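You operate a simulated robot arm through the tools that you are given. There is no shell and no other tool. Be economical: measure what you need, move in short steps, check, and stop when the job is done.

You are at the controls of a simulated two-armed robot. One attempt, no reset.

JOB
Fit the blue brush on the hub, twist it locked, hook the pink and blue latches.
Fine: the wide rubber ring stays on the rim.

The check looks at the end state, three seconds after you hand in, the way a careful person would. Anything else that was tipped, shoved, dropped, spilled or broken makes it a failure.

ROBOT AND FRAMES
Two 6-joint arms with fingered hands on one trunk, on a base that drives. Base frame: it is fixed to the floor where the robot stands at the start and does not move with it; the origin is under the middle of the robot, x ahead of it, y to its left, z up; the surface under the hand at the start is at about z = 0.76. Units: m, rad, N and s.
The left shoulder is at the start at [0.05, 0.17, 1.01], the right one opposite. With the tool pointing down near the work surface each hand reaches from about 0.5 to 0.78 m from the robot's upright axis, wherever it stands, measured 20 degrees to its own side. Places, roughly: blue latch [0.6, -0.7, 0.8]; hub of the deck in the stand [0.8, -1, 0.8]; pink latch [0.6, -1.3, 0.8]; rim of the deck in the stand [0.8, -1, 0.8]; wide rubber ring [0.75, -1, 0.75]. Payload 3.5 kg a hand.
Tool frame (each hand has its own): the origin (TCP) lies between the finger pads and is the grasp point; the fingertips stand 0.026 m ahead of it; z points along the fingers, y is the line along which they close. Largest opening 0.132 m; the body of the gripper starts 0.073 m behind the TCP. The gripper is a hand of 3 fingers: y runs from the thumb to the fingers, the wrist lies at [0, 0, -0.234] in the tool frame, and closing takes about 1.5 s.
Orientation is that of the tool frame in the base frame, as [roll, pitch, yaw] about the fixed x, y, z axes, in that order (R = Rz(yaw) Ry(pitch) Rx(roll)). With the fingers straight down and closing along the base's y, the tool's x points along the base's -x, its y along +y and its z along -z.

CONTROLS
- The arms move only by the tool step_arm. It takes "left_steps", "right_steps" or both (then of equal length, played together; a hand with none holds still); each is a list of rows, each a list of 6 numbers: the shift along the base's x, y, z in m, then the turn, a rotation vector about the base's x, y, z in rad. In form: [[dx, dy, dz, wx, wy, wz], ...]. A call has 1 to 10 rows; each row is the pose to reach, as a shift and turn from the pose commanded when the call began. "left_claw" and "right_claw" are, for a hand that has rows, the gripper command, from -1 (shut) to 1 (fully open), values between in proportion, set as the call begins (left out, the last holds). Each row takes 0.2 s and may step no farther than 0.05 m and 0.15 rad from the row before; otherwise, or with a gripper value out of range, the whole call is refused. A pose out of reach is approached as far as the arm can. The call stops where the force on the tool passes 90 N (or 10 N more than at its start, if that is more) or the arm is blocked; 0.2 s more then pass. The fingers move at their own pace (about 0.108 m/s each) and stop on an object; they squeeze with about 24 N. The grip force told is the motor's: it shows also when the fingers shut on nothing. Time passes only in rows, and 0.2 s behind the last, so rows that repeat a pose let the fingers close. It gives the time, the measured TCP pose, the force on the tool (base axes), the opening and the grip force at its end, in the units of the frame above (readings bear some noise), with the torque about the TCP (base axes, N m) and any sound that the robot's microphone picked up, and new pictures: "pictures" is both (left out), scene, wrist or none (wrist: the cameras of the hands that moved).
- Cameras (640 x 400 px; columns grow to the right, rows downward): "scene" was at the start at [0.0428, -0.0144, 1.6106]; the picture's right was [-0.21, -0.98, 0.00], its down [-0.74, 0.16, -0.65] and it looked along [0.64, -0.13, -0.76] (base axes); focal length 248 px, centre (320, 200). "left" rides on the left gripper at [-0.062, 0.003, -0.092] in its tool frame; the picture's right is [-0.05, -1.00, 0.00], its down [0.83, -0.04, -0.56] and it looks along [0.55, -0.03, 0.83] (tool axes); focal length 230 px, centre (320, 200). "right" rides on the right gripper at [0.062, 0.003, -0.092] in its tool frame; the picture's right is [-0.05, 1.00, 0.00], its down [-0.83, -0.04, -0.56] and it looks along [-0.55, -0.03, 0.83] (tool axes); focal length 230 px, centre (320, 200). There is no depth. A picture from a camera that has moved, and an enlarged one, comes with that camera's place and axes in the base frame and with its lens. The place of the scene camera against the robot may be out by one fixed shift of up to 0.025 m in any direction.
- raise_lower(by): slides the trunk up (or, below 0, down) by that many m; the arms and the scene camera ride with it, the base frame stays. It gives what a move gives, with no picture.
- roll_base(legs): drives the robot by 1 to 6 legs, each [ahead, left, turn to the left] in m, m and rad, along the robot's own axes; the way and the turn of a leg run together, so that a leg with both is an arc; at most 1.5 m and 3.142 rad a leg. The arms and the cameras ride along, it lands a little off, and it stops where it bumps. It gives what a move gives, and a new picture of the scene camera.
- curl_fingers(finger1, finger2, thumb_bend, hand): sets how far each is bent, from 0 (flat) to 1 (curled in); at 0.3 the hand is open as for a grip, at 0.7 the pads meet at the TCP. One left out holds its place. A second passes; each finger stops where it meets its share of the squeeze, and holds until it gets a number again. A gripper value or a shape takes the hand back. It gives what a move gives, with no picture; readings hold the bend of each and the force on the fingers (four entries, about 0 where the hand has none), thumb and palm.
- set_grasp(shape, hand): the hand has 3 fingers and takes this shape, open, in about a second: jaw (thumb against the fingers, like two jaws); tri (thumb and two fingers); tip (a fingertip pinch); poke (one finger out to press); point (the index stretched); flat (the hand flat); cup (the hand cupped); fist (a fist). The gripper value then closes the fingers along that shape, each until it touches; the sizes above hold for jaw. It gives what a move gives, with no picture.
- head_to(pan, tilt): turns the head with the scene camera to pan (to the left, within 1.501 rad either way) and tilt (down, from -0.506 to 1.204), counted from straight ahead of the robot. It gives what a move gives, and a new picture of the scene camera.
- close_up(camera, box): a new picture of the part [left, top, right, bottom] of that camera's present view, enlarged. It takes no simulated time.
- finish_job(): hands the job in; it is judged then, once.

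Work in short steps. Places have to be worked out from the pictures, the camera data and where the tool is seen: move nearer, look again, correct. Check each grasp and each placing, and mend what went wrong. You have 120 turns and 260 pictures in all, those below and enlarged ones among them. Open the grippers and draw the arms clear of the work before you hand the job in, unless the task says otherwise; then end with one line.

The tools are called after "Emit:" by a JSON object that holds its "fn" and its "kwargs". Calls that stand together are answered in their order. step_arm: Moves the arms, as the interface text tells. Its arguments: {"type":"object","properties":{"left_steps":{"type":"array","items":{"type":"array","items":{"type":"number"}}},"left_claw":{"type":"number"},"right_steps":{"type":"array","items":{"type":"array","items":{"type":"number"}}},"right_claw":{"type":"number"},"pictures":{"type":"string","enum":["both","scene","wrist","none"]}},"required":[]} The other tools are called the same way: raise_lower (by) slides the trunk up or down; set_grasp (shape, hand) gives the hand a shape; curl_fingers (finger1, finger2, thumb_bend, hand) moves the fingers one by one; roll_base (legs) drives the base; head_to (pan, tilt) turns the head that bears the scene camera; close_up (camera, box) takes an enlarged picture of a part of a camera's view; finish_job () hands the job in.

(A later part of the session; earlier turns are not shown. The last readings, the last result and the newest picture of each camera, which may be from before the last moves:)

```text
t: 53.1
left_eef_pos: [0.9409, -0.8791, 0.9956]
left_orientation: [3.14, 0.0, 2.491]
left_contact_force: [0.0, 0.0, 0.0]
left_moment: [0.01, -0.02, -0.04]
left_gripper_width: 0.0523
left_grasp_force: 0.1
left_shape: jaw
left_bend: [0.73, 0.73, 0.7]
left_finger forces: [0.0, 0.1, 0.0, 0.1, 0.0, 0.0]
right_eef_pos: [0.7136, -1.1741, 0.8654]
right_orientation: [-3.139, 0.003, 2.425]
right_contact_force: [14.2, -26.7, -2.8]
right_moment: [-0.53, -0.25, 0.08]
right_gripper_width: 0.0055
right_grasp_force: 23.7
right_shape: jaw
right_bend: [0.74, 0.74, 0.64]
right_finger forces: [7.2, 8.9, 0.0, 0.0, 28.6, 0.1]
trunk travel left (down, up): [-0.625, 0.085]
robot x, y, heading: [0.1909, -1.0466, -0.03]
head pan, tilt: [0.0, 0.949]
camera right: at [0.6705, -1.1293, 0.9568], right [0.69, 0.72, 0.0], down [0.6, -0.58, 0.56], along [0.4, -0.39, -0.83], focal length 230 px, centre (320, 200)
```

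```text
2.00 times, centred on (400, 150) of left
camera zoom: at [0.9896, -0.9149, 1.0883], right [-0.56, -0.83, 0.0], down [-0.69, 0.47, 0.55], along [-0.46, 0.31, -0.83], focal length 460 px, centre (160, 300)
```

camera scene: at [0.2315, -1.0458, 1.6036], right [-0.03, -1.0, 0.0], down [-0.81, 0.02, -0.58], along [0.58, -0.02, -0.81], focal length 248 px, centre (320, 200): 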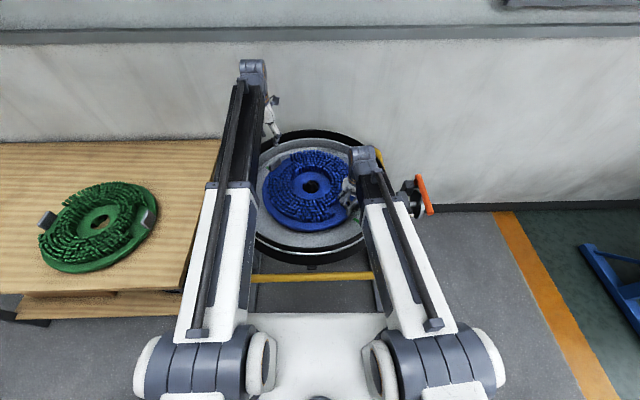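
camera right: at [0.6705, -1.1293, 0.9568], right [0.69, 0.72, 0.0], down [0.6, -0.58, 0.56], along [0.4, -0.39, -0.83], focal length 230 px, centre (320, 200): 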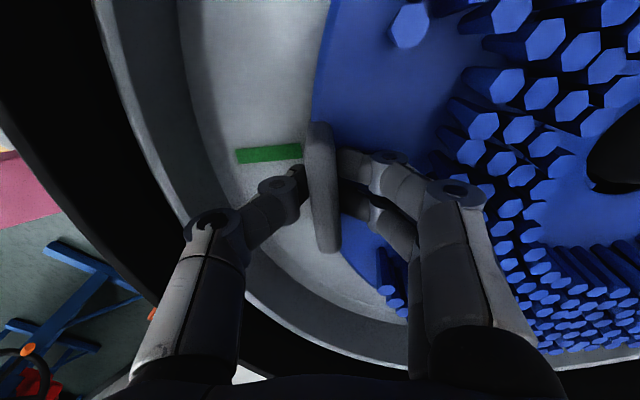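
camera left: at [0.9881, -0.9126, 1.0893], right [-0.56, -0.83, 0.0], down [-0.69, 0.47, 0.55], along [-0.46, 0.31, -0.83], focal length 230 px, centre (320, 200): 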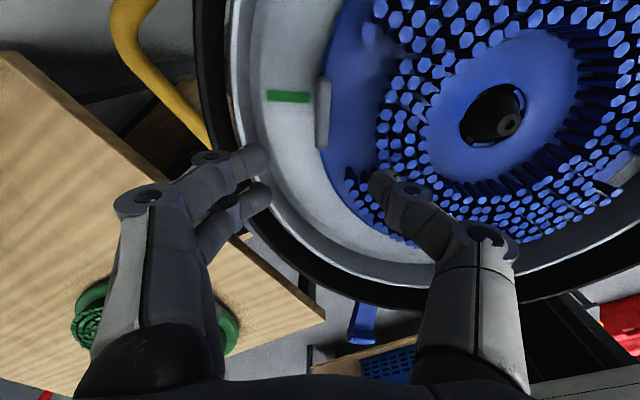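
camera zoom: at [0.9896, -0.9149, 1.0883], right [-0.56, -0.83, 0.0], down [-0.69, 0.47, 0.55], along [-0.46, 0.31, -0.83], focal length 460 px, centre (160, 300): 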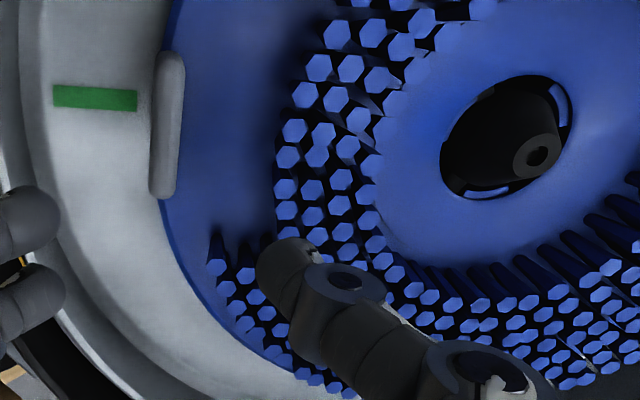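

There's clear resistance (~28 N tangential) at about 51-52°. I push slightly more to tell a hard stop from a detent.

Emit:
{"fn": "step_arm", "kwargs": {"right_steps": [[-0.004, 0.0035, 0, 0, 0, -0.02], [-0.008, 0.007, 0, 0, 0, -0.04], [-0.008, 0.007, 0, 0, 0, -0.04]], "pictures": "none"}}

Emit:
{"fn": "close_up", "kwargs": {"camera": "left", "box": [240, 60, 560, 240]}}

```text
t: 53.9
left_eef_pos: [0.9388, -0.8787, 0.9955]
left_orientation: [-3.141, -0.002, 2.492]
left_contact_force: [0.1, 0.2, 0.3]
left_moment: [0.03, 0.01, -0.01]
left_gripper_width: 0.0523
left_grasp_force: 0.0
left_shape: jaw
left_bend: [0.73, 0.73, 0.7]
left_finger forces: [0.1, 0.0, 0.0, 0.0, 0.0, 0.0]
right_eef_pos: [0.7037, -1.167, 0.8639]
right_orientation: [-3.135, 0.007, 2.386]
right_contact_force: [18.6, -32.7, 5.1]
right_moment: [-0.64, -0.31, 0.1]
right_gripper_width: 0.0055
right_grasp_force: 24.3
right_shape: jaw
right_bend: [0.74, 0.74, 0.64]
right_finger forces: [7.5, 9.9, 0.0, 0.0, 31.8, 0.0]
trunk travel left (down, up): [-0.625, 0.085]
robot x, y, heading: [0.194, -1.046, -0.026]
head pan, tilt: [0.0, 0.949]
```

```text
2.00 times, centred on (400, 150) of left
camera zoom: at [0.9893, -0.9148, 1.0885], right [-0.56, -0.83, 0.0], down [-0.69, 0.47, 0.55], along [-0.46, 0.31, -0.83], focal length 460 px, centre (160, 300)
```

zoom: 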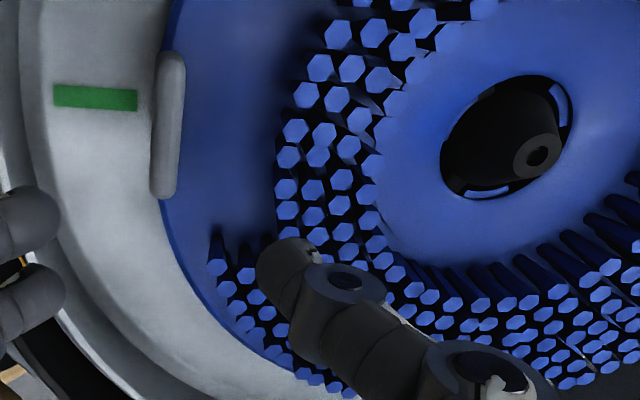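

The brush didn't move at all, the fingers slid along the tab: hard stop reached, locked. I release the right hand and lift both clear.

Emit:
{"fn": "step_arm", "kwargs": {"right_steps": [[0.006, -0.005, 0, 0, 0, 0.03], [0.006, -0.005, 0, 0, 0, 0.03], [0.006, -0.005, 0, 0, 0, 0.03], [0.006, -0.005, 0, 0, 0, 0.03]], "right_claw": -0.2, "pictures": "none"}}

Emit:
{"fn": "step_arm", "kwargs": {"right_steps": [[0, 0, 0.02, 0, 0, 0], [0, 0, 0.05, 0, 0, 0], [0, 0, 0.09, 0, 0, 0], [0, 0, 0.13, 0, 0, 0], [-0.03, -0.03, 0.16, 0, 0, 0.1], [-0.06, -0.06, 0.18, 0, 0, 0.2]], "left_steps": [[-0.03, 0, 0.01, 0, 0, 0.1], [-0.07, 0.02, 0.02, 0, 0, 0.2], [-0.11, 0.04, 0.04, 0, 0, 0.3], [-0.15, 0.06, 0.06, 0, 0, 0.4], [-0.19, 0.08, 0.08, 0, 0, 0.5], [-0.23, 0.1, 0.08, 0, 0, 0.6]], "pictures": "both"}}

```text
t: 54.9
left_eef_pos: [0.9375, -0.8766, 0.9966]
left_orientation: [3.141, 0.004, 2.49]
left_contact_force: [0.1, -0.5, 0.3]
left_moment: [0.01, 0.0, 0.0]
left_gripper_width: 0.0523
left_grasp_force: 0.0
left_shape: jaw
left_bend: [0.73, 0.73, 0.7]
left_finger forces: [0.0, 0.1, 0.0, 0.0, 0.0, 0.1]
right_eef_pos: [0.7093, -1.1688, 0.8636]
right_orientation: [-3.14, 0.001, 2.419]
right_contact_force: [-4.0, -3.8, 0.9]
right_moment: [0.06, -0.06, 0.1]
right_gripper_width: 0.0495
right_grasp_force: 0.0
right_shape: jaw
right_bend: [0.74, 0.74, 0.7]
right_finger forces: [3.6, 1.7, 0.0, 0.0, 0.0, 0.1]
trunk travel left (down, up): [-0.625, 0.085]
robot x, y, heading: [0.195, -1.0435, -0.026]
head pan, tilt: [0.0, 0.949]
```

```text
refused: row 5 steps farther than a row can; nothing moved
```

Emit:
{"fn": "step_arm", "kwargs": {"right_steps": [[-0.002, -0.002, 0.02, 0, 0, 0], [-0.002, -0.002, 0.05, 0, 0, 0], [-0.002, -0.002, 0.09, 0, 0, 0], [-0.002, -0.002, 0.13, 0, 0, 0], [-0.025, -0.025, 0.15, 0, 0, 0.1], [-0.05, -0.05, 0.17, 0, 0, 0.2]], "left_steps": [[-0.03, 0, 0.01, 0, 0, 0.1], [-0.06, 0.02, 0.02, 0, 0, 0.2], [-0.09, 0.04, 0.04, 0, 0, 0.3], [-0.12, 0.06, 0.06, 0, 0, 0.4], [-0.16, 0.08, 0.08, 0, 0, 0.5], [-0.2, 0.1, 0.08, 0, 0, 0.6]], "pictures": "both"}}

```text
t: 56.3
left_eef_pos: [0.7391, -0.7821, 1.0764]
left_orientation: [-3.141, 0.003, 3.092]
left_contact_force: [-0.8, 0.6, 0.3]
left_moment: [-0.03, -0.01, 0.0]
left_gripper_width: 0.0527
left_grasp_force: 0.1
left_shape: jaw
left_bend: [0.73, 0.73, 0.7]
left_finger forces: [0.0, 0.1, 0.0, 0.0, 0.0, 0.0]
right_eef_pos: [0.6599, -1.2208, 1.0356]
right_orientation: [-3.139, -0.001, 2.619]
right_contact_force: [-0.5, 0.0, -0.1]
right_moment: [-0.02, -0.05, -0.01]
right_gripper_width: 0.0526
right_grasp_force: 0.0
right_shape: jaw
right_bend: [0.73, 0.73, 0.7]
right_finger forces: [0.0, 0.1, 0.0, 0.1, 0.0, 0.0]
trunk travel left (down, up): [-0.625, 0.085]
robot x, y, heading: [0.1926, -1.0469, -0.025]
head pan, tilt: [0.0, 0.949]
camera scene: at [0.2309, -1.0455, 1.6037], right [-0.03, -1.0, 0.0], down [-0.81, 0.02, -0.58], along [0.58, -0.02, -0.81], focal length 248 px, centre (320, 200)
camera right: at [0.6101, -1.1875, 1.1281], right [0.54, 0.84, 0.0], down [0.7, -0.45, 0.56], along [0.47, -0.3, -0.83], focal length 230 px, centre (320, 200)
camera left: at [0.8006, -0.7812, 1.1697], right [0.0, -1.0, 0.0], down [-0.83, 0.0, 0.55], along [-0.55, 0.0, -0.83], focal length 230 px, centre (320, 200)
```

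scene: 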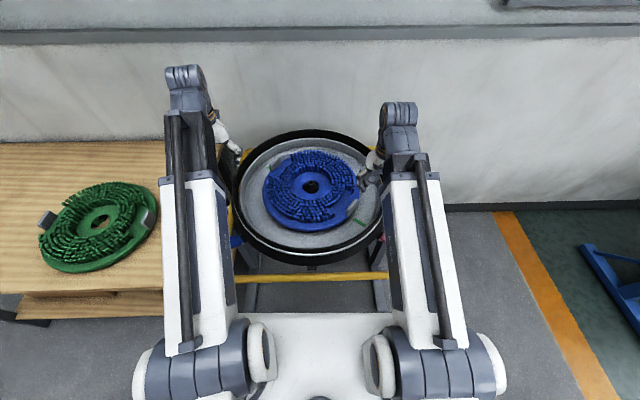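
right: 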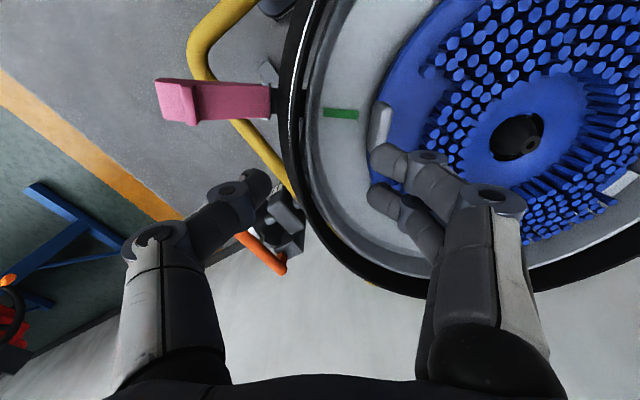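
left: 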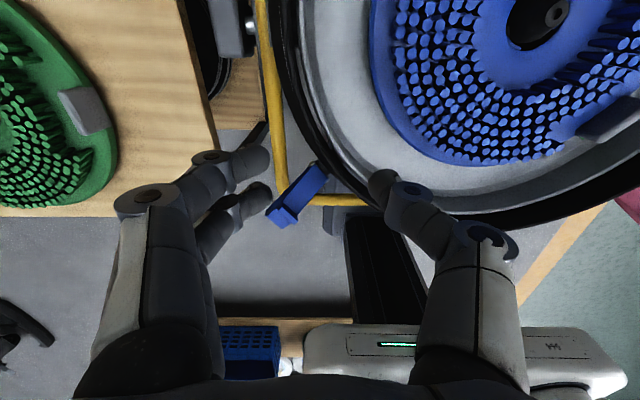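

The brush is locked with tab beside the mark. Now I study the latches and what they hook onto.

Emit:
{"fn": "close_up", "kwargs": {"camera": "right", "box": [145, 50, 385, 170]}}

Emit:
{"fn": "close_up", "kwargs": {"camera": "left", "box": [240, 130, 400, 240]}}

Emit:
{"fn": "close_up", "kwargs": {"camera": "scene", "box": [215, 190, 405, 290]}}

```text
2.67 times, centred on (265, 110) of right
camera zoom: at [0.6101, -1.1875, 1.1281], right [0.54, 0.84, 0.0], down [0.7, -0.45, 0.56], along [0.47, -0.3, -0.83], focal length 614 px, centre (467, 440)
```

zoom: 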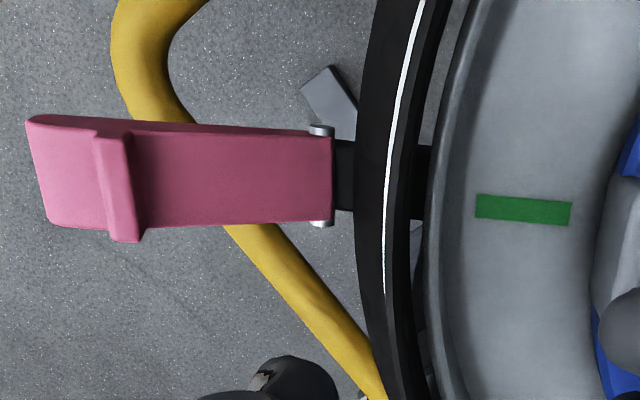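

```text
3.64 times, centred on (320, 185) of left
camera zoom: at [0.8006, -0.7812, 1.1697], right [0.0, -1.0, 0.0], down [-0.83, 0.0, 0.55], along [-0.55, 0.0, -0.83], focal length 837 px, centre (320, 254)
```

zoom: 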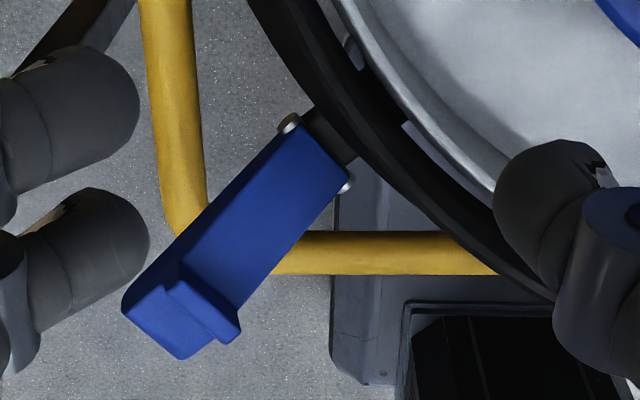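

```text
3.37 times, centred on (310, 240) of scene
camera zoom: at [0.2309, -1.0455, 1.6037], right [-0.03, -1.0, 0.0], down [-0.81, 0.02, -0.58], along [0.58, -0.02, -0.81], focal length 834 px, centre (354, 65)
```

zoom: 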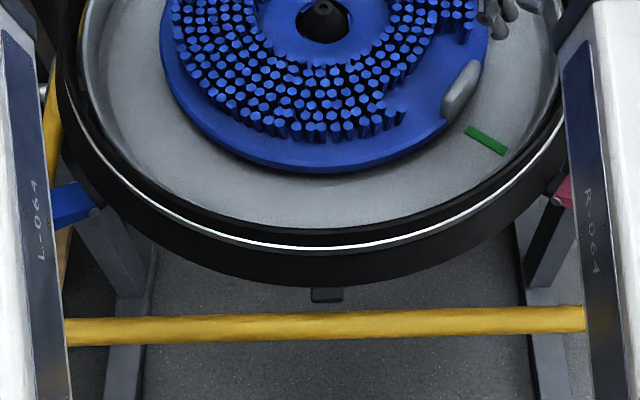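

Each latch is a plate on a horizontal tangential hinge that must swing up and over the rim. I plan to pinch a latch by its sides (closing along the tangent) and sweep it over; first I back up 0.1 m for better reach.

Emit:
{"fn": "roll_base", "kwargs": {"legs": [[-0.1, 0, 0.025]]}}

Emit:
{"fn": "step_arm", "kwargs": {"right_steps": [[0.01, -0.02, 0.01, 0, 0, 0.145], [0.02, -0.04, 0.02, 0, 0, 0.29], [0.02, -0.06, 0.03, 0, 0, 0.43], [0.02, -0.07, 0.03, 0, 0, 0.57], [0.02, -0.08, 0.03, 0, 0, 0.71], [0.02, -0.09, 0.03, 0, 0, 0.85], [0.02, -0.1, 0.03, 0, 0, 0.99], [0.02, -0.11, 0.03, 0, 0, 1.13], [0.02, -0.11, 0.03, 0, 0, 1.27], [0.02, -0.11, 0.03, 0, 0, 1.41]], "right_claw": 0.3}}

```text
t: 57.4
left_eef_pos: [0.6319, -0.7663, 1.077]
left_orientation: [3.141, 0.003, 3.114]
left_contact_force: [-0.3, 0.2, 0.7]
left_moment: [-0.01, -0.01, -0.02]
left_gripper_width: 0.0524
left_grasp_force: 0.0
left_shape: jaw
left_bend: [0.73, 0.73, 0.7]
left_finger forces: [0.1, 0.0, 0.0, 0.0, 0.0, 0.1]
right_eef_pos: [0.5643, -1.2094, 1.0364]
right_orientation: [-3.14, 0.0, 2.641]
right_contact_force: [0.8, -0.1, 0.5]
right_moment: [0.03, 0.02, 0.01]
right_gripper_width: 0.0525
right_grasp_force: 0.1
right_shape: jaw
right_bend: [0.73, 0.73, 0.7]
right_finger forces: [0.1, 0.0, 0.1, 0.0, 0.0, 0.0]
trunk travel left (down, up): [-0.625, 0.085]
robot x, y, heading: [0.0932, -1.044, -0.002]
head pan, tilt: [0.0, 0.949]
camera scene: at [0.1301, -1.0431, 1.6037], right [0.0, -1.0, 0.0], down [-0.81, 0.0, -0.58], along [0.58, 0.0, -0.81], focal length 248 px, centre (320, 200)
```

scene: 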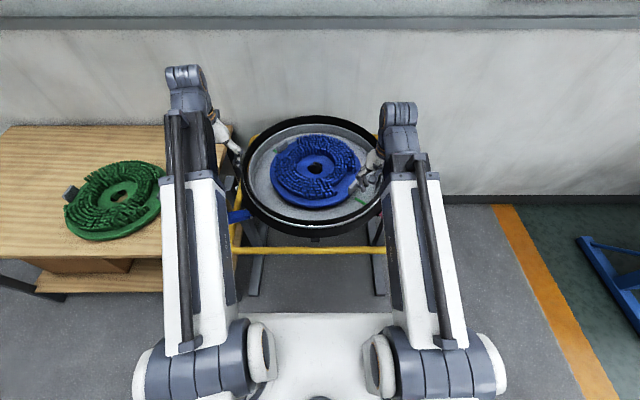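

```text
t: 59.6
left_eef_pos: [0.6332, -0.7667, 1.0779]
left_orientation: [3.141, -0.002, 3.114]
left_contact_force: [-0.3, -0.1, -0.2]
left_moment: [0.03, 0.01, 0.02]
left_gripper_width: 0.0525
left_grasp_force: 0.1
left_shape: jaw
left_bend: [0.73, 0.73, 0.7]
left_finger forces: [0.0, 0.0, 0.0, 0.1, 0.1, 0.0]
right_eef_pos: [0.5854, -1.3201, 1.0651]
right_orientation: [-3.139, 0.0, -2.229]
right_contact_force: [0.1, 1.0, 0.9]
right_moment: [0.03, 0.0, -0.01]
right_gripper_width: 0.0853
right_grasp_force: 0.0
right_shape: jaw
right_bend: [0.7, 0.7, 0.68]
right_finger forces: [0.0, 0.1, 0.1, 0.0, 0.0, 0.0]
trunk travel left (down, up): [-0.625, 0.085]
robot x, y, heading: [0.091, -1.0468, -0.007]
head pan, tilt: [0.0, 0.949]
camera scene: at [0.1315, -1.0431, 1.6037], right [0.0, -1.0, 0.0], down [-0.81, 0.0, -0.58], along [0.58, 0.0, -0.81], focal length 248 px, centre (320, 200)
camera right: at [0.5466, -1.3655, 1.1565], right [-0.76, 0.65, 0.0], down [0.54, 0.63, 0.56], along [0.36, 0.42, -0.83], focal length 230 px, centre (320, 200)
```

scene: 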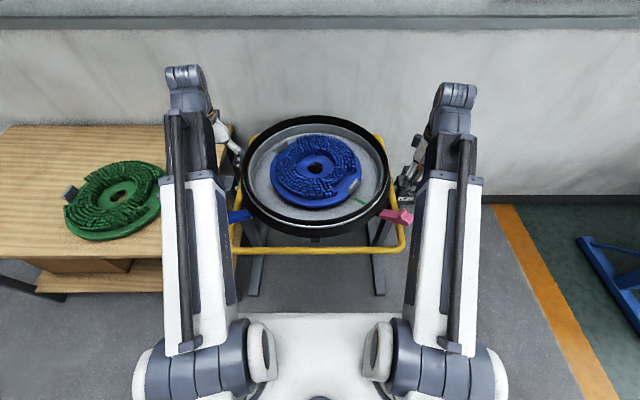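
right: 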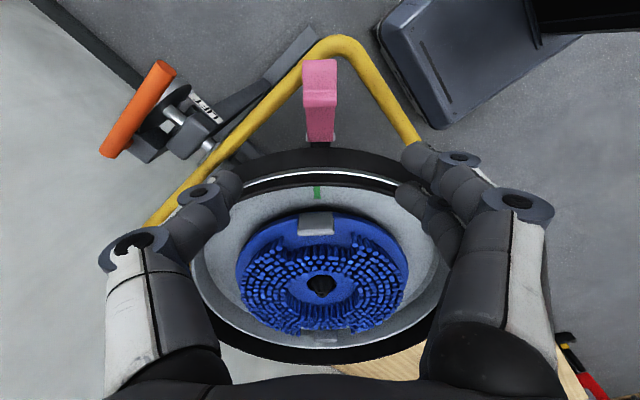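

The right camera is now perfectly in line with the pink latch: hinge at s≈0.120 inward of the camera, z≈0.81, tip rising outward to z≈0.857. I descend to just above the latch's end for a check.

Emit:
{"fn": "step_arm", "kwargs": {"right_steps": [[-0.006, -0.007, -0.04, 0, 0, 0], [-0.012, -0.014, -0.08, 0, 0, 0], [-0.0166, -0.0195, -0.12, 0, 0, 0], [-0.0166, -0.0195, -0.155, 0, 0, 0], [-0.0166, -0.0195, -0.155, 0, 0, 0]], "pictures": "both"}}

```text
t: 60.8
left_eef_pos: [0.6338, -0.7665, 1.0774]
left_orientation: [-3.141, 0.0, 3.115]
left_contact_force: [0.5, 1.0, 0.0]
left_moment: [-0.01, 0.0, -0.02]
left_gripper_width: 0.0523
left_grasp_force: 0.1
left_shape: jaw
left_bend: [0.73, 0.73, 0.7]
left_finger forces: [0.0, 0.0, 0.0, 0.0, 0.0, 0.1]
right_eef_pos: [0.5681, -1.339, 0.9087]
right_orientation: [-3.14, 0.0, -2.232]
right_contact_force: [0.2, 0.5, 0.5]
right_moment: [0.02, 0.01, 0.02]
right_gripper_width: 0.0851
right_grasp_force: 0.1
right_shape: jaw
right_bend: [0.7, 0.7, 0.68]
right_finger forces: [0.0, 0.0, 0.1, 0.1, 0.1, 0.1]
trunk travel left (down, up): [-0.625, 0.085]
robot x, y, heading: [0.0938, -1.0475, 0.0]
head pan, tilt: [0.0, 0.949]
camera scene: at [0.1315, -1.0431, 1.6037], right [0.0, -1.0, 0.0], down [-0.81, 0.0, -0.58], along [0.58, 0.0, -0.81], focal length 248 px, centre (320, 200)
camera right: at [0.5295, -1.3841, 1.0014], right [-0.76, 0.65, 0.0], down [0.54, 0.63, 0.56], along [0.36, 0.42, -0.83], focal length 230 px, centre (320, 200)
```

scene: 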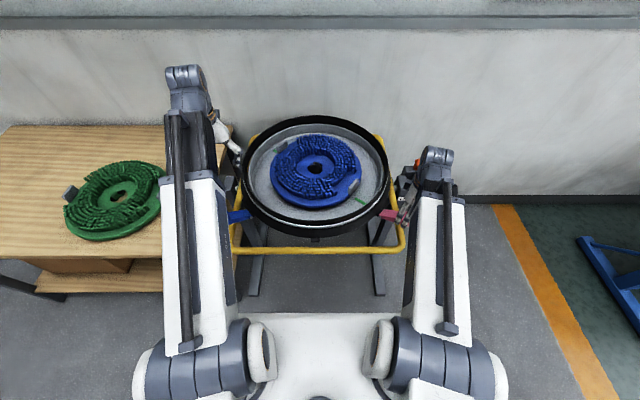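
right: 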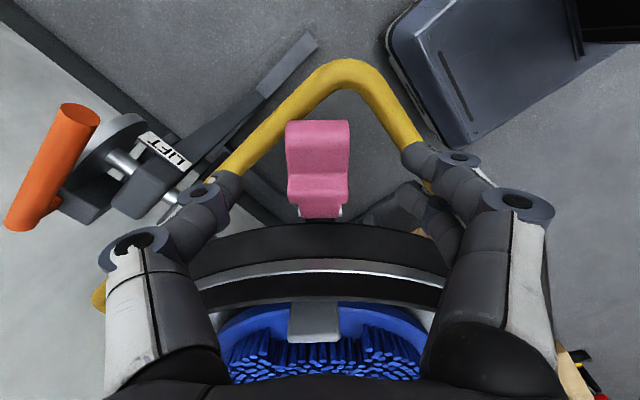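

Latch is centred between the fingers. I descend to z≈0.848 and close on its end block.

Emit:
{"fn": "step_arm", "kwargs": {"right_steps": [[0, 0, -0.03, 0, 0, 0], [0, 0, -0.06, 0, 0, 0], [0, 0, -0.06, 0, 0, 0]], "pictures": "wrist"}}

Emit:
{"fn": "step_arm", "kwargs": {"right_steps": [[0, 0, 0, 0, 0, 0], [0, 0, 0, 0, 0, 0], [0, 0, 0, 0, 0, 0], [0, 0, 0, 0, 0, 0], [0, 0, 0, 0, 0, 0]], "right_claw": -1, "pictures": "wrist"}}

```text
t: 61.6
left_eef_pos: [0.634, -0.7657, 1.0759]
left_orientation: [-3.141, 0.0, 3.113]
left_contact_force: [0.1, 0.6, 1.5]
left_moment: [0.0, -0.02, 0.0]
left_gripper_width: 0.0524
left_grasp_force: 0.1
left_shape: jaw
left_bend: [0.73, 0.73, 0.7]
left_finger forces: [0.0, 0.0, 0.1, 0.1, 0.0, 0.1]
right_eef_pos: [0.5696, -1.3388, 0.8504]
right_orientation: [-3.14, -0.001, -2.232]
right_contact_force: [0.0, -0.2, 0.2]
right_moment: [-0.01, -0.03, -0.02]
right_gripper_width: 0.0856
right_grasp_force: 0.0
right_shape: jaw
right_bend: [0.7, 0.7, 0.68]
right_finger forces: [0.0, 0.0, 0.1, 0.1, 0.1, 0.1]
trunk travel left (down, up): [-0.625, 0.085]
robot x, y, heading: [0.0944, -1.0449, -0.007]
head pan, tilt: [0.0, 0.949]
camera right: at [0.5306, -1.3835, 0.9426], right [-0.76, 0.65, 0.0], down [0.54, 0.63, 0.56], along [0.36, 0.42, -0.83], focal length 230 px, centre (320, 200)
```

right: 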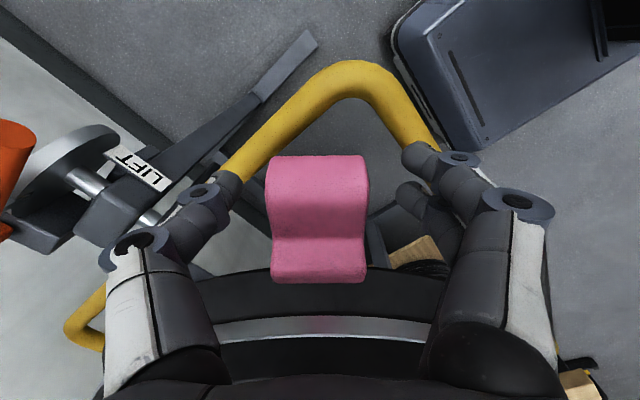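

```text
t: 62.8
left_eef_pos: [0.6329, -0.7662, 1.0768]
left_orientation: [-3.141, 0.001, 3.114]
left_contact_force: [0.7, -0.2, -0.7]
left_moment: [0.01, 0.0, -0.02]
left_gripper_width: 0.0527
left_grasp_force: 0.1
left_shape: jaw
left_bend: [0.73, 0.73, 0.7]
left_finger forces: [0.0, 0.1, 0.0, 0.1, 0.0, 0.0]
right_eef_pos: [0.57, -1.3378, 0.8514]
right_orientation: [-3.14, -0.001, -2.233]
right_contact_force: [1.4, -0.6, -2.8]
right_moment: [-0.05, -0.05, 0.0]
right_gripper_width: 0.0218
right_grasp_force: 24.2
right_shape: jaw
right_bend: [0.72, 0.73, 0.73]
right_finger forces: [9.5, 8.7, 0.1, 0.0, 20.3, 0.0]
trunk travel left (down, up): [-0.625, 0.085]
robot x, y, heading: [0.0941, -1.0442, -0.001]
head pan, tilt: [0.0, 0.949]
camera right: at [0.5308, -1.3837, 0.9427], right [-0.76, 0.65, 0.0], down [0.54, 0.63, 0.56], along [0.36, 0.42, -0.83], focal length 230 px, centre (320, 200)
```

right: 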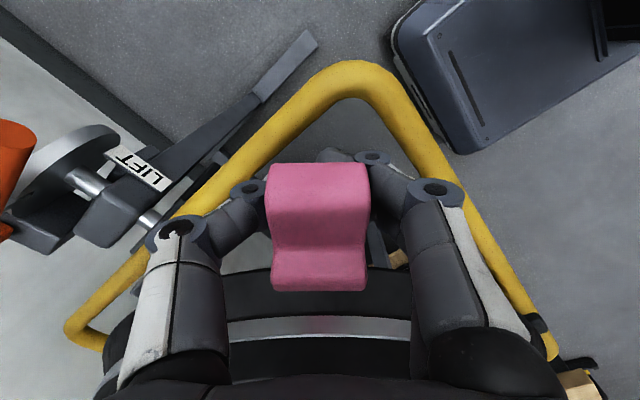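

Latch gripped (22 mm pads gap). I start the arc about the hinge (radius ≈0.094), tilting the hand partly along, up to ~45°.

Emit:
{"fn": "step_arm", "kwargs": {"right_steps": [[0.0026, 0.0031, 0.0065, -0.03, 0.025, 0], [0.0051, 0.0061, 0.0129, -0.06, 0.05, 0], [0.0086, 0.0102, 0.0195, -0.09, 0.075, 0], [0.0118, 0.0142, 0.0255, -0.12, 0.1, 0], [0.0118, 0.0142, 0.0255, -0.12, 0.1, 0]], "pictures": "wrist"}}

```text
t: 64.0
left_eef_pos: [0.6331, -0.7657, 1.077]
left_orientation: [3.141, 0.002, 3.113]
left_contact_force: [-0.4, -0.4, -0.2]
left_moment: [-0.01, 0.02, -0.02]
left_gripper_width: 0.0528
left_grasp_force: 0.0
left_shape: jaw
left_bend: [0.73, 0.73, 0.7]
left_finger forces: [0.0, 0.0, 0.0, 0.0, 0.0, 0.1]
right_eef_pos: [0.5807, -1.324, 0.8771]
right_orientation: [3.137, -0.158, -2.23]
right_contact_force: [-0.4, -1.0, -0.3]
right_moment: [-0.03, -0.01, -0.01]
right_gripper_width: 0.0124
right_grasp_force: 24.4
right_shape: jaw
right_bend: [0.73, 0.76, 0.74]
right_finger forces: [0.1, 0.3, 0.1, 0.0, 0.8, 0.1]
trunk travel left (down, up): [-0.625, 0.085]
robot x, y, heading: [0.0908, -1.0406, 0.0]
head pan, tilt: [0.0, 0.949]
camera right: at [0.5515, -1.3583, 0.9775], right [-0.76, 0.65, 0.0], down [0.59, 0.69, 0.42], along [0.28, 0.31, -0.91], focal length 230 px, centre (320, 200)
```

right: 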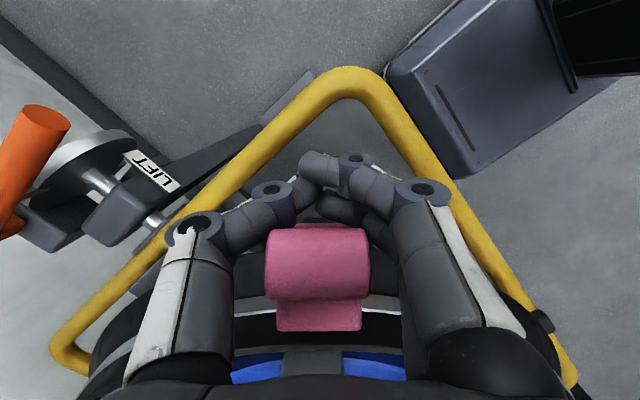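

The fingers slid off and shut behind the latch, which now rests on them at about 55°. That serves well: I push it on around the hinge with the closed fingers to about 100°.

Emit:
{"fn": "step_arm", "kwargs": {"right_steps": [[0.0074, 0.0088, 0.019, 0, 0, 0], [0.0154, 0.0184, 0.027, 0, 0, 0], [0.0237, 0.0284, 0.034, 0, 0, 0], [0.0333, 0.04, 0.037, 0, 0, 0], [0.0429, 0.0515, 0.039, 0, 0, 0], [0.0429, 0.0515, 0.039, 0, 0, 0]], "pictures": "both"}}

```text
t: 65.4
left_eef_pos: [0.6314, -0.7703, 1.0791]
left_orientation: [3.138, 0.004, 3.112]
left_contact_force: [-0.3, 0.0, -0.1]
left_moment: [-0.03, -0.01, 0.02]
left_gripper_width: 0.0522
left_grasp_force: 0.0
left_shape: jaw
left_bend: [0.73, 0.73, 0.7]
left_finger forces: [0.0, 0.0, 0.1, 0.1, 0.0, 0.1]
right_eef_pos: [0.6192, -1.2787, 0.9166]
right_orientation: [3.139, -0.164, -2.239]
right_contact_force: [-29.2, -40.7, 11.9]
right_moment: [-0.62, 0.55, -0.04]
right_gripper_width: 0.0117
right_grasp_force: 23.9
right_shape: jaw
right_bend: [0.73, 0.77, 0.74]
right_finger forces: [0.1, 53.5, 0.1, 0.0, 0.0, 0.0]
trunk travel left (down, up): [-0.625, 0.085]
robot x, y, heading: [0.0926, -1.0456, 0.003]
head pan, tilt: [0.0, 0.949]
camera scene: at [0.1268, -1.0481, 1.604], right [0.0, -1.0, 0.0], down [-0.81, 0.01, -0.58], along [0.58, 0.0, -0.81], focal length 248 px, centre (320, 200)
camera right: at [0.5894, -1.3121, 1.0184], right [-0.75, 0.66, -0.01], down [0.6, 0.69, 0.41], along [0.28, 0.31, -0.91], focal length 230 px, centre (320, 200)
```

scene: 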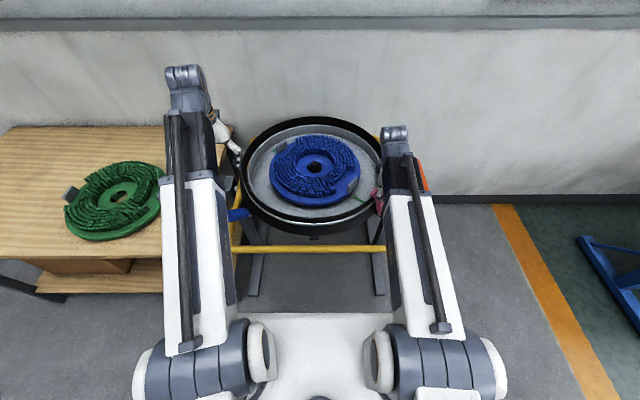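
right: 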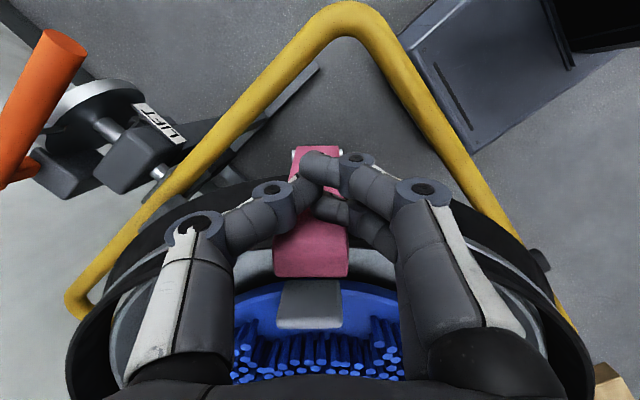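

Reaction rose to ~50 N with the latch about upright: either its hook has met the rim or it needs a snap. I zoom in before pushing more.

Emit:
{"fn": "close_up", "kwargs": {"camera": "right", "box": [220, 120, 420, 300]}}

Emit:
{"fn": "close_up", "kwargs": {"camera": "scene", "box": [340, 150, 440, 240]}}

Emit:
{"fn": "close_up", "kwargs": {"camera": "scene", "box": [220, 100, 440, 260]}}

```text
2.22 times, centred on (320, 210) of right
camera zoom: at [0.5894, -1.3121, 1.0184], right [-0.75, 0.66, -0.01], down [0.6, 0.69, 0.41], along [0.28, 0.31, -0.91], focal length 511 px, centre (320, 178)
```

zoom: 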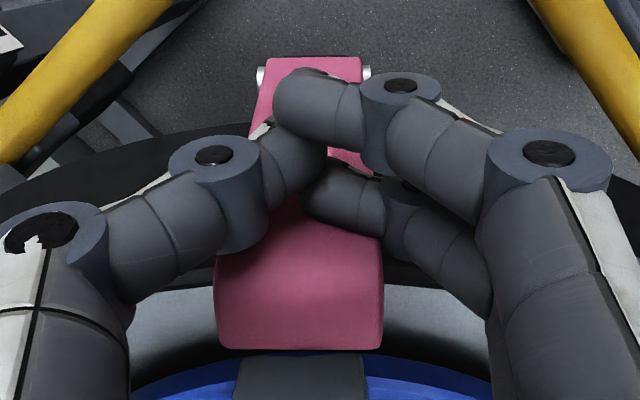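

```text
4.44 times, centred on (390, 195) of scene
camera zoom: at [0.1268, -1.0481, 1.604], right [0.0, -1.0, 0.0], down [-0.81, 0.01, -0.58], along [0.58, 0.0, -0.81], focal length 1101 px, centre (9, 222)
```

zoom: 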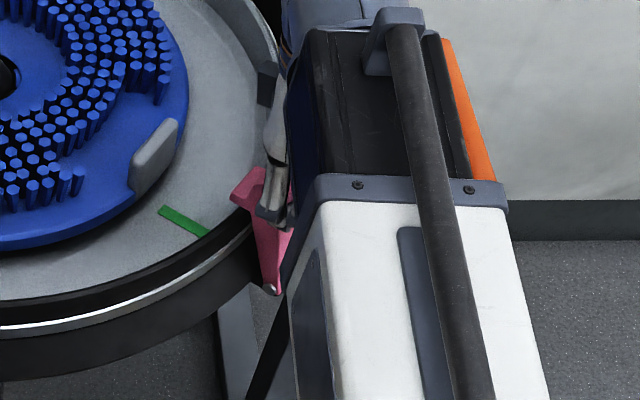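

```text
2.50 times, centred on (330, 180) of scene
camera zoom: at [0.1268, -1.0481, 1.604], right [0.0, -1.0, 0.0], down [-0.81, 0.01, -0.58], along [0.58, 0.0, -0.81], focal length 619 px, centre (295, 250)
```

zoom: 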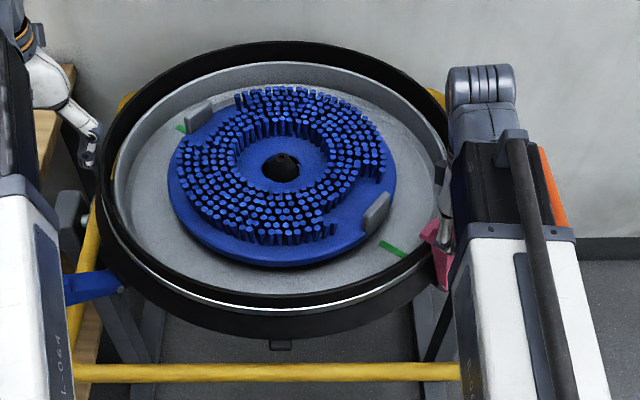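

The latch stands upright with its ridge leaning in over the rim. I back the fingers off outward to see whether it stays.

Emit:
{"fn": "step_arm", "kwargs": {"right_steps": [[-0.01, -0.012, 0, 0, 0, 0], [-0.026, -0.031, 0.01, 0, 0, 0], [-0.05, -0.06, 0.03, 0, 0, 0], [-0.06, -0.075, 0.06, 0, 0, 0], [-0.06, -0.075, 0.1, 0, 0, 0], [-0.06, -0.075, 0.1, 0, 0, 0]], "pictures": "both"}}

Emit:
{"fn": "close_up", "kwargs": {"camera": "scene", "box": [340, 150, 440, 240]}}

Emit:
{"fn": "close_up", "kwargs": {"camera": "right", "box": [220, 100, 420, 260]}}

```text
t: 66.8
left_eef_pos: [0.6334, -0.7671, 1.0768]
left_orientation: [-3.14, 0.0, 3.113]
left_contact_force: [-0.3, -0.2, 0.4]
left_moment: [0.02, -0.05, 0.04]
left_gripper_width: 0.0524
left_grasp_force: 0.1
left_shape: jaw
left_bend: [0.73, 0.73, 0.7]
left_finger forces: [0.1, 0.1, 0.0, 0.0, 0.0, 0.0]
right_eef_pos: [0.5648, -1.3471, 1.0161]
right_orientation: [3.14, -0.156, -2.23]
right_contact_force: [0.5, 0.1, 0.1]
right_moment: [-0.01, 0.0, 0.03]
right_gripper_width: 0.0117
right_grasp_force: 23.5
right_shape: jaw
right_bend: [0.73, 0.76, 0.74]
right_finger forces: [0.1, 0.1, 0.1, 0.0, 0.0, 0.0]
trunk travel left (down, up): [-0.625, 0.085]
robot x, y, heading: [0.093, -1.0467, -0.004]
head pan, tilt: [0.0, 0.949]
camera scene: at [0.1315, -1.0431, 1.6037], right [0.0, -1.0, 0.0], down [-0.81, 0.0, -0.58], along [0.58, 0.0, -0.81], focal length 248 px, centre (320, 200)
camera right: at [0.5352, -1.3809, 1.1161], right [-0.76, 0.65, 0.0], down [0.59, 0.69, 0.42], along [0.28, 0.31, -0.91], focal length 230 px, centre (320, 200)
```

scene: 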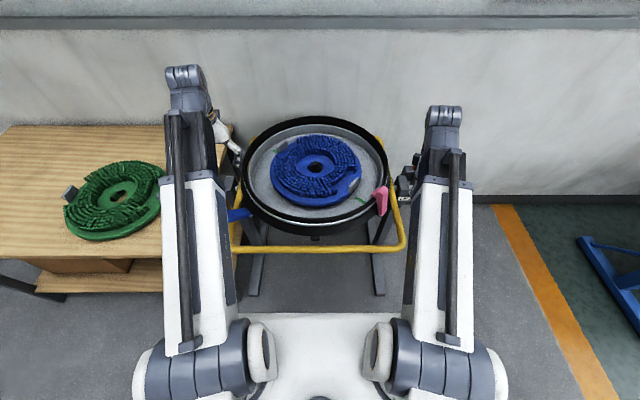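
right: 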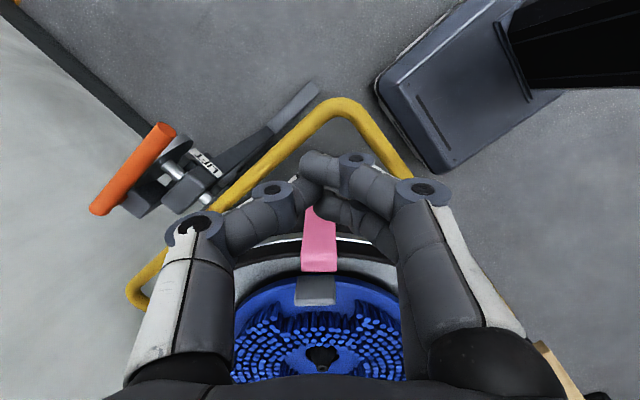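

```text
4.44 times, centred on (390, 195) of scene
camera zoom: at [0.1315, -1.0431, 1.6037], right [0.0, -1.0, 0.0], down [-0.81, 0.0, -0.58], along [0.58, 0.0, -0.81], focal length 1101 px, centre (9, 222)
```

zoom: 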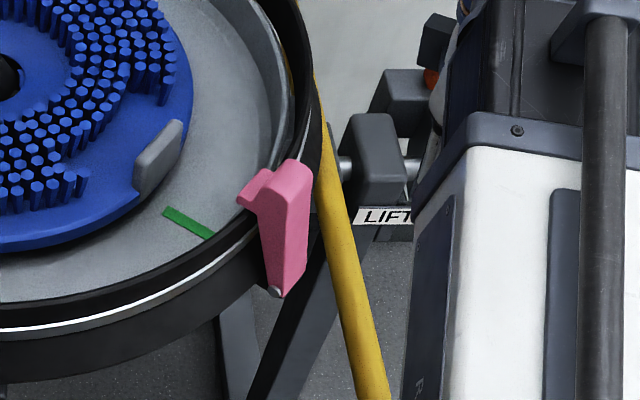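

```text
2.50 times, centred on (320, 180) of right
camera zoom: at [0.5352, -1.3809, 1.1161], right [-0.76, 0.65, 0.0], down [0.59, 0.69, 0.42], along [0.28, 0.31, -0.91], focal length 575 px, centre (320, 250)
```

zoom: 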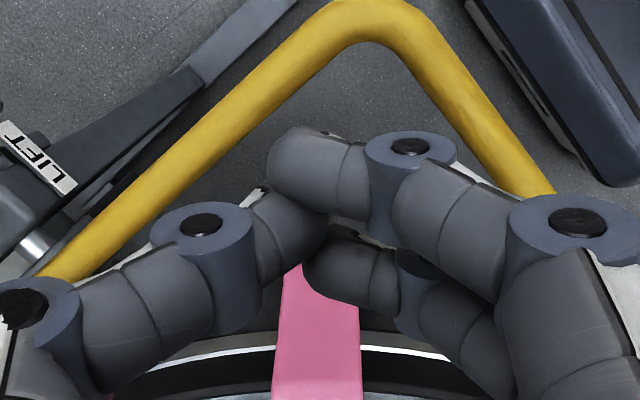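

The pink latch is hooked and stays by itself. Now the blue latch with the left hand: hinge ≈ (0.618, -0.785, 0.805), tip ≈ (0.558, -0.702, 0.868). I turn the hand to the mirrored grip and come above it, and tuck the right hand aside.

Emit:
{"fn": "step_arm", "kwargs": {"left_steps": [[-0.01, 0.01, 0, 0, 0, -0.14], [-0.02, 0.02, 0, 0, 0, -0.28], [-0.035, 0.03, 0, 0, 0, -0.42], [-0.05, 0.04, -0.02, 0, 0, -0.56], [-0.067, 0.048, -0.04, 0, 0, -0.7], [-0.067, 0.048, -0.07, 0, 0, -0.84], [-0.067, 0.048, -0.11, 0, 0, -0.878], [-0.067, 0.048, -0.147, 0, 0, -0.878], [-0.067, 0.048, -0.147, 0, 0, -0.878]], "left_claw": 0.3, "pictures": "both"}}

```text
t: 68.8
left_eef_pos: [0.569, -0.7171, 0.9293]
left_orientation: [-3.141, 0.001, 2.236]
left_contact_force: [0.1, -0.2, 0.7]
left_moment: [0.03, -0.02, -0.01]
left_gripper_width: 0.0852
left_grasp_force: 0.0
left_shape: jaw
left_bend: [0.7, 0.7, 0.68]
left_finger forces: [0.0, 0.0, 0.0, 0.1, 0.0, 0.0]
right_eef_pos: [0.5635, -1.3457, 1.0157]
right_orientation: [3.138, -0.158, -2.23]
right_contact_force: [0.5, -0.2, 0.9]
right_moment: [-0.03, 0.0, 0.0]
right_gripper_width: 0.0116
right_grasp_force: 24.1
right_shape: jaw
right_bend: [0.73, 0.76, 0.74]
right_finger forces: [0.0, 0.0, 0.0, 0.0, 0.0, 0.0]
trunk travel left (down, up): [-0.625, 0.085]
robot x, y, heading: [0.0913, -1.0431, -0.003]
head pan, tilt: [0.0, 0.949]
camera scene: at [0.1316, -1.0431, 1.6037], right [0.0, -1.0, 0.0], down [-0.81, 0.0, -0.58], along [0.58, 0.0, -0.81], focal length 248 px, centre (320, 200)
camera left: at [0.6084, -0.7652, 1.022], right [-0.75, -0.66, 0.0], down [-0.55, 0.63, 0.55], along [-0.36, 0.42, -0.83], focal length 230 px, centre (320, 200)
```

scene: 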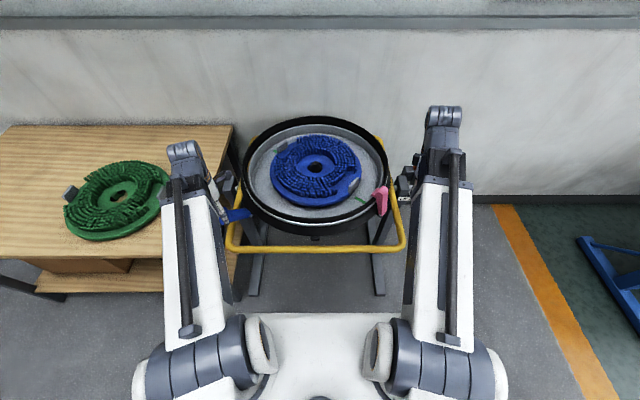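
left: 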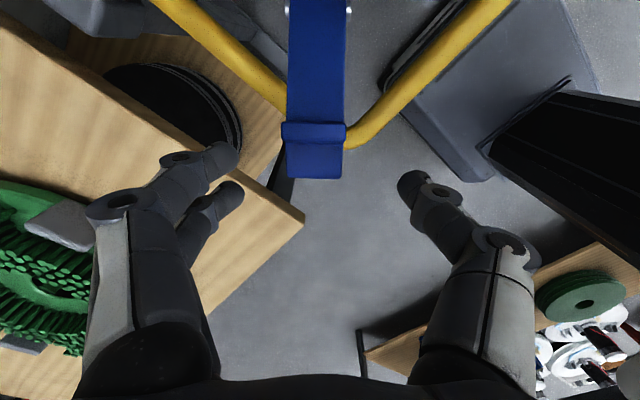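

Blue latch is centred between the fingers with its tip ~2 cm beyond the TCP. I descend and close.

Emit:
{"fn": "step_arm", "kwargs": {"left_steps": [[0, 0, -0.03, 0, 0, 0], [0, 0, -0.06, 0, 0, 0], [0, 0, -0.08, 0, 0, 0], [0, 0, -0.08, 0, 0, 0]], "pictures": "none"}}

Emit:
{"fn": "step_arm", "kwargs": {"left_steps": [[0, 0, 0, 0, 0, 0], [0, 0, 0, 0, 0, 0], [0, 0, 0, 0, 0, 0], [0, 0, 0, 0, 0, 0], [0, 0, 0, 0, 0, 0]], "left_claw": -1, "pictures": "wrist"}}

```text
t: 69.8
left_eef_pos: [0.5682, -0.7211, 0.8504]
left_orientation: [3.141, 0.001, 2.235]
left_contact_force: [-0.5, 0.4, 0.5]
left_moment: [0.01, -0.02, 0.02]
left_gripper_width: 0.0853
left_grasp_force: 0.1
left_shape: jaw
left_bend: [0.7, 0.7, 0.68]
left_finger forces: [0.0, 0.0, 0.1, 0.0, 0.0, 0.1]
right_eef_pos: [0.565, -1.3471, 1.014]
right_orientation: [3.14, -0.158, -2.23]
right_contact_force: [0.0, 0.3, -0.6]
right_moment: [0.0, -0.01, 0.0]
right_gripper_width: 0.0118
right_grasp_force: 23.9
right_shape: jaw
right_bend: [0.73, 0.76, 0.74]
right_finger forces: [0.1, 0.1, 0.1, 0.0, 0.0, 0.0]
trunk travel left (down, up): [-0.625, 0.085]
robot x, y, heading: [0.0893, -1.0457, -0.008]
head pan, tilt: [0.0, 0.949]
```

```text
t: 71.0
left_eef_pos: [0.5671, -0.72, 0.8513]
left_orientation: [-3.142, 0.0, 2.235]
left_contact_force: [0.3, -1.0, -3.9]
left_moment: [0.05, 0.0, 0.0]
left_gripper_width: 0.0132
left_grasp_force: 24.1
left_shape: jaw
left_bend: [0.74, 0.73, 0.75]
left_finger forces: [8.4, 10.7, 0.0, 0.0, 20.9, 0.0]
right_eef_pos: [0.5652, -1.3472, 1.0141]
right_orientation: [3.14, -0.157, -2.23]
right_contact_force: [-0.8, 0.2, -0.2]
right_moment: [-0.01, -0.01, -0.05]
right_gripper_width: 0.0118
right_grasp_force: 23.9
right_shape: jaw
right_bend: [0.73, 0.76, 0.74]
right_finger forces: [0.0, 0.0, 0.0, 0.0, 0.1, 0.0]
trunk travel left (down, up): [-0.625, 0.085]
robot x, y, heading: [0.0911, -1.047, -0.002]
head pan, tilt: [0.0, 0.949]
camera left: at [0.608, -0.7671, 0.9435], right [-0.75, -0.66, 0.0], down [-0.55, 0.63, 0.55], along [-0.36, 0.42, -0.83], focal length 230 px, centre (320, 200)
```

left: 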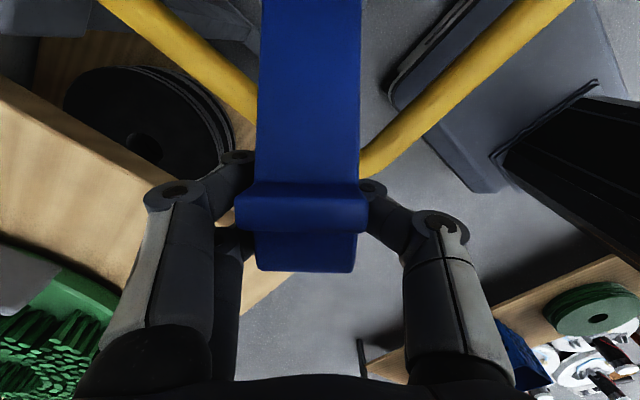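

Gripped. I perform the mirrored arc's first part to ~45°.

Emit:
{"fn": "step_arm", "kwargs": {"left_steps": [[0.0026, -0.0031, 0.0065, 0.03, 0.025, 0], [0.0051, -0.0061, 0.0129, 0.06, 0.05, 0], [0.0086, -0.0102, 0.0195, 0.09, 0.075, 0], [0.0118, -0.0142, 0.0255, 0.12, 0.1, 0], [0.0118, -0.0142, 0.0255, 0.12, 0.1, 0]], "pictures": "both"}}

```text
t: 72.2
left_eef_pos: [0.5792, -0.7327, 0.8762]
left_orientation: [-3.138, -0.155, 2.237]
left_contact_force: [2.8, 2.7, -0.1]
left_moment: [0.01, -0.01, 0.06]
left_gripper_width: 0.0073
left_grasp_force: 23.8
left_shape: jaw
left_bend: [0.76, 0.73, 0.75]
left_finger forces: [4.2, 0.0, 0.1, 0.0, 0.5, 0.0]
right_eef_pos: [0.5648, -1.3466, 1.0145]
right_orientation: [3.138, -0.156, -2.229]
right_contact_force: [-0.5, 0.6, -0.3]
right_moment: [0.0, 0.0, 0.02]
right_gripper_width: 0.0116
right_grasp_force: 24.0
right_shape: jaw
right_bend: [0.73, 0.76, 0.74]
right_finger forces: [0.0, 0.0, 0.0, 0.1, 0.1, 0.0]
trunk travel left (down, up): [-0.625, 0.085]
robot x, y, heading: [0.0907, -1.043, -0.004]
head pan, tilt: [0.0, 0.949]
camera scene: at [0.1319, -1.0427, 1.6037], right [0.0, -1.0, 0.0], down [-0.81, 0.0, -0.58], along [0.58, 0.0, -0.81], focal length 248 px, centre (320, 200)
camera left: at [0.6278, -0.7908, 0.9578], right [-0.75, -0.66, 0.0], down [-0.49, 0.55, 0.68], along [-0.44, 0.51, -0.74], focal length 230 px, centre (320, 200)
```

scene: 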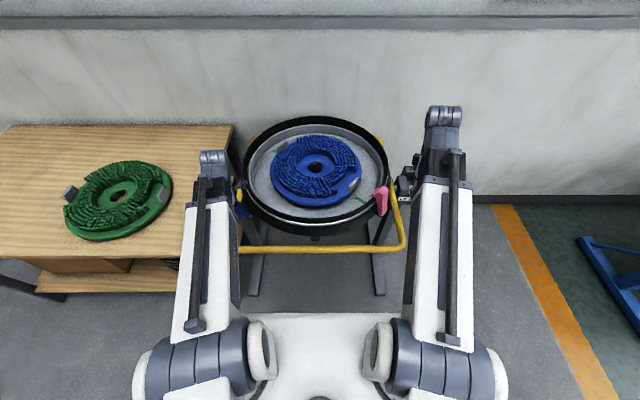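
left: 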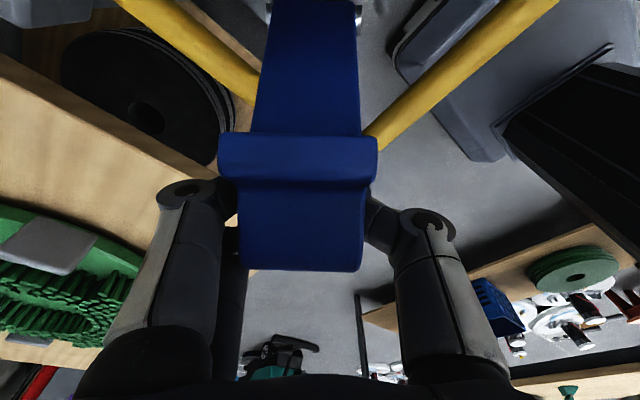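

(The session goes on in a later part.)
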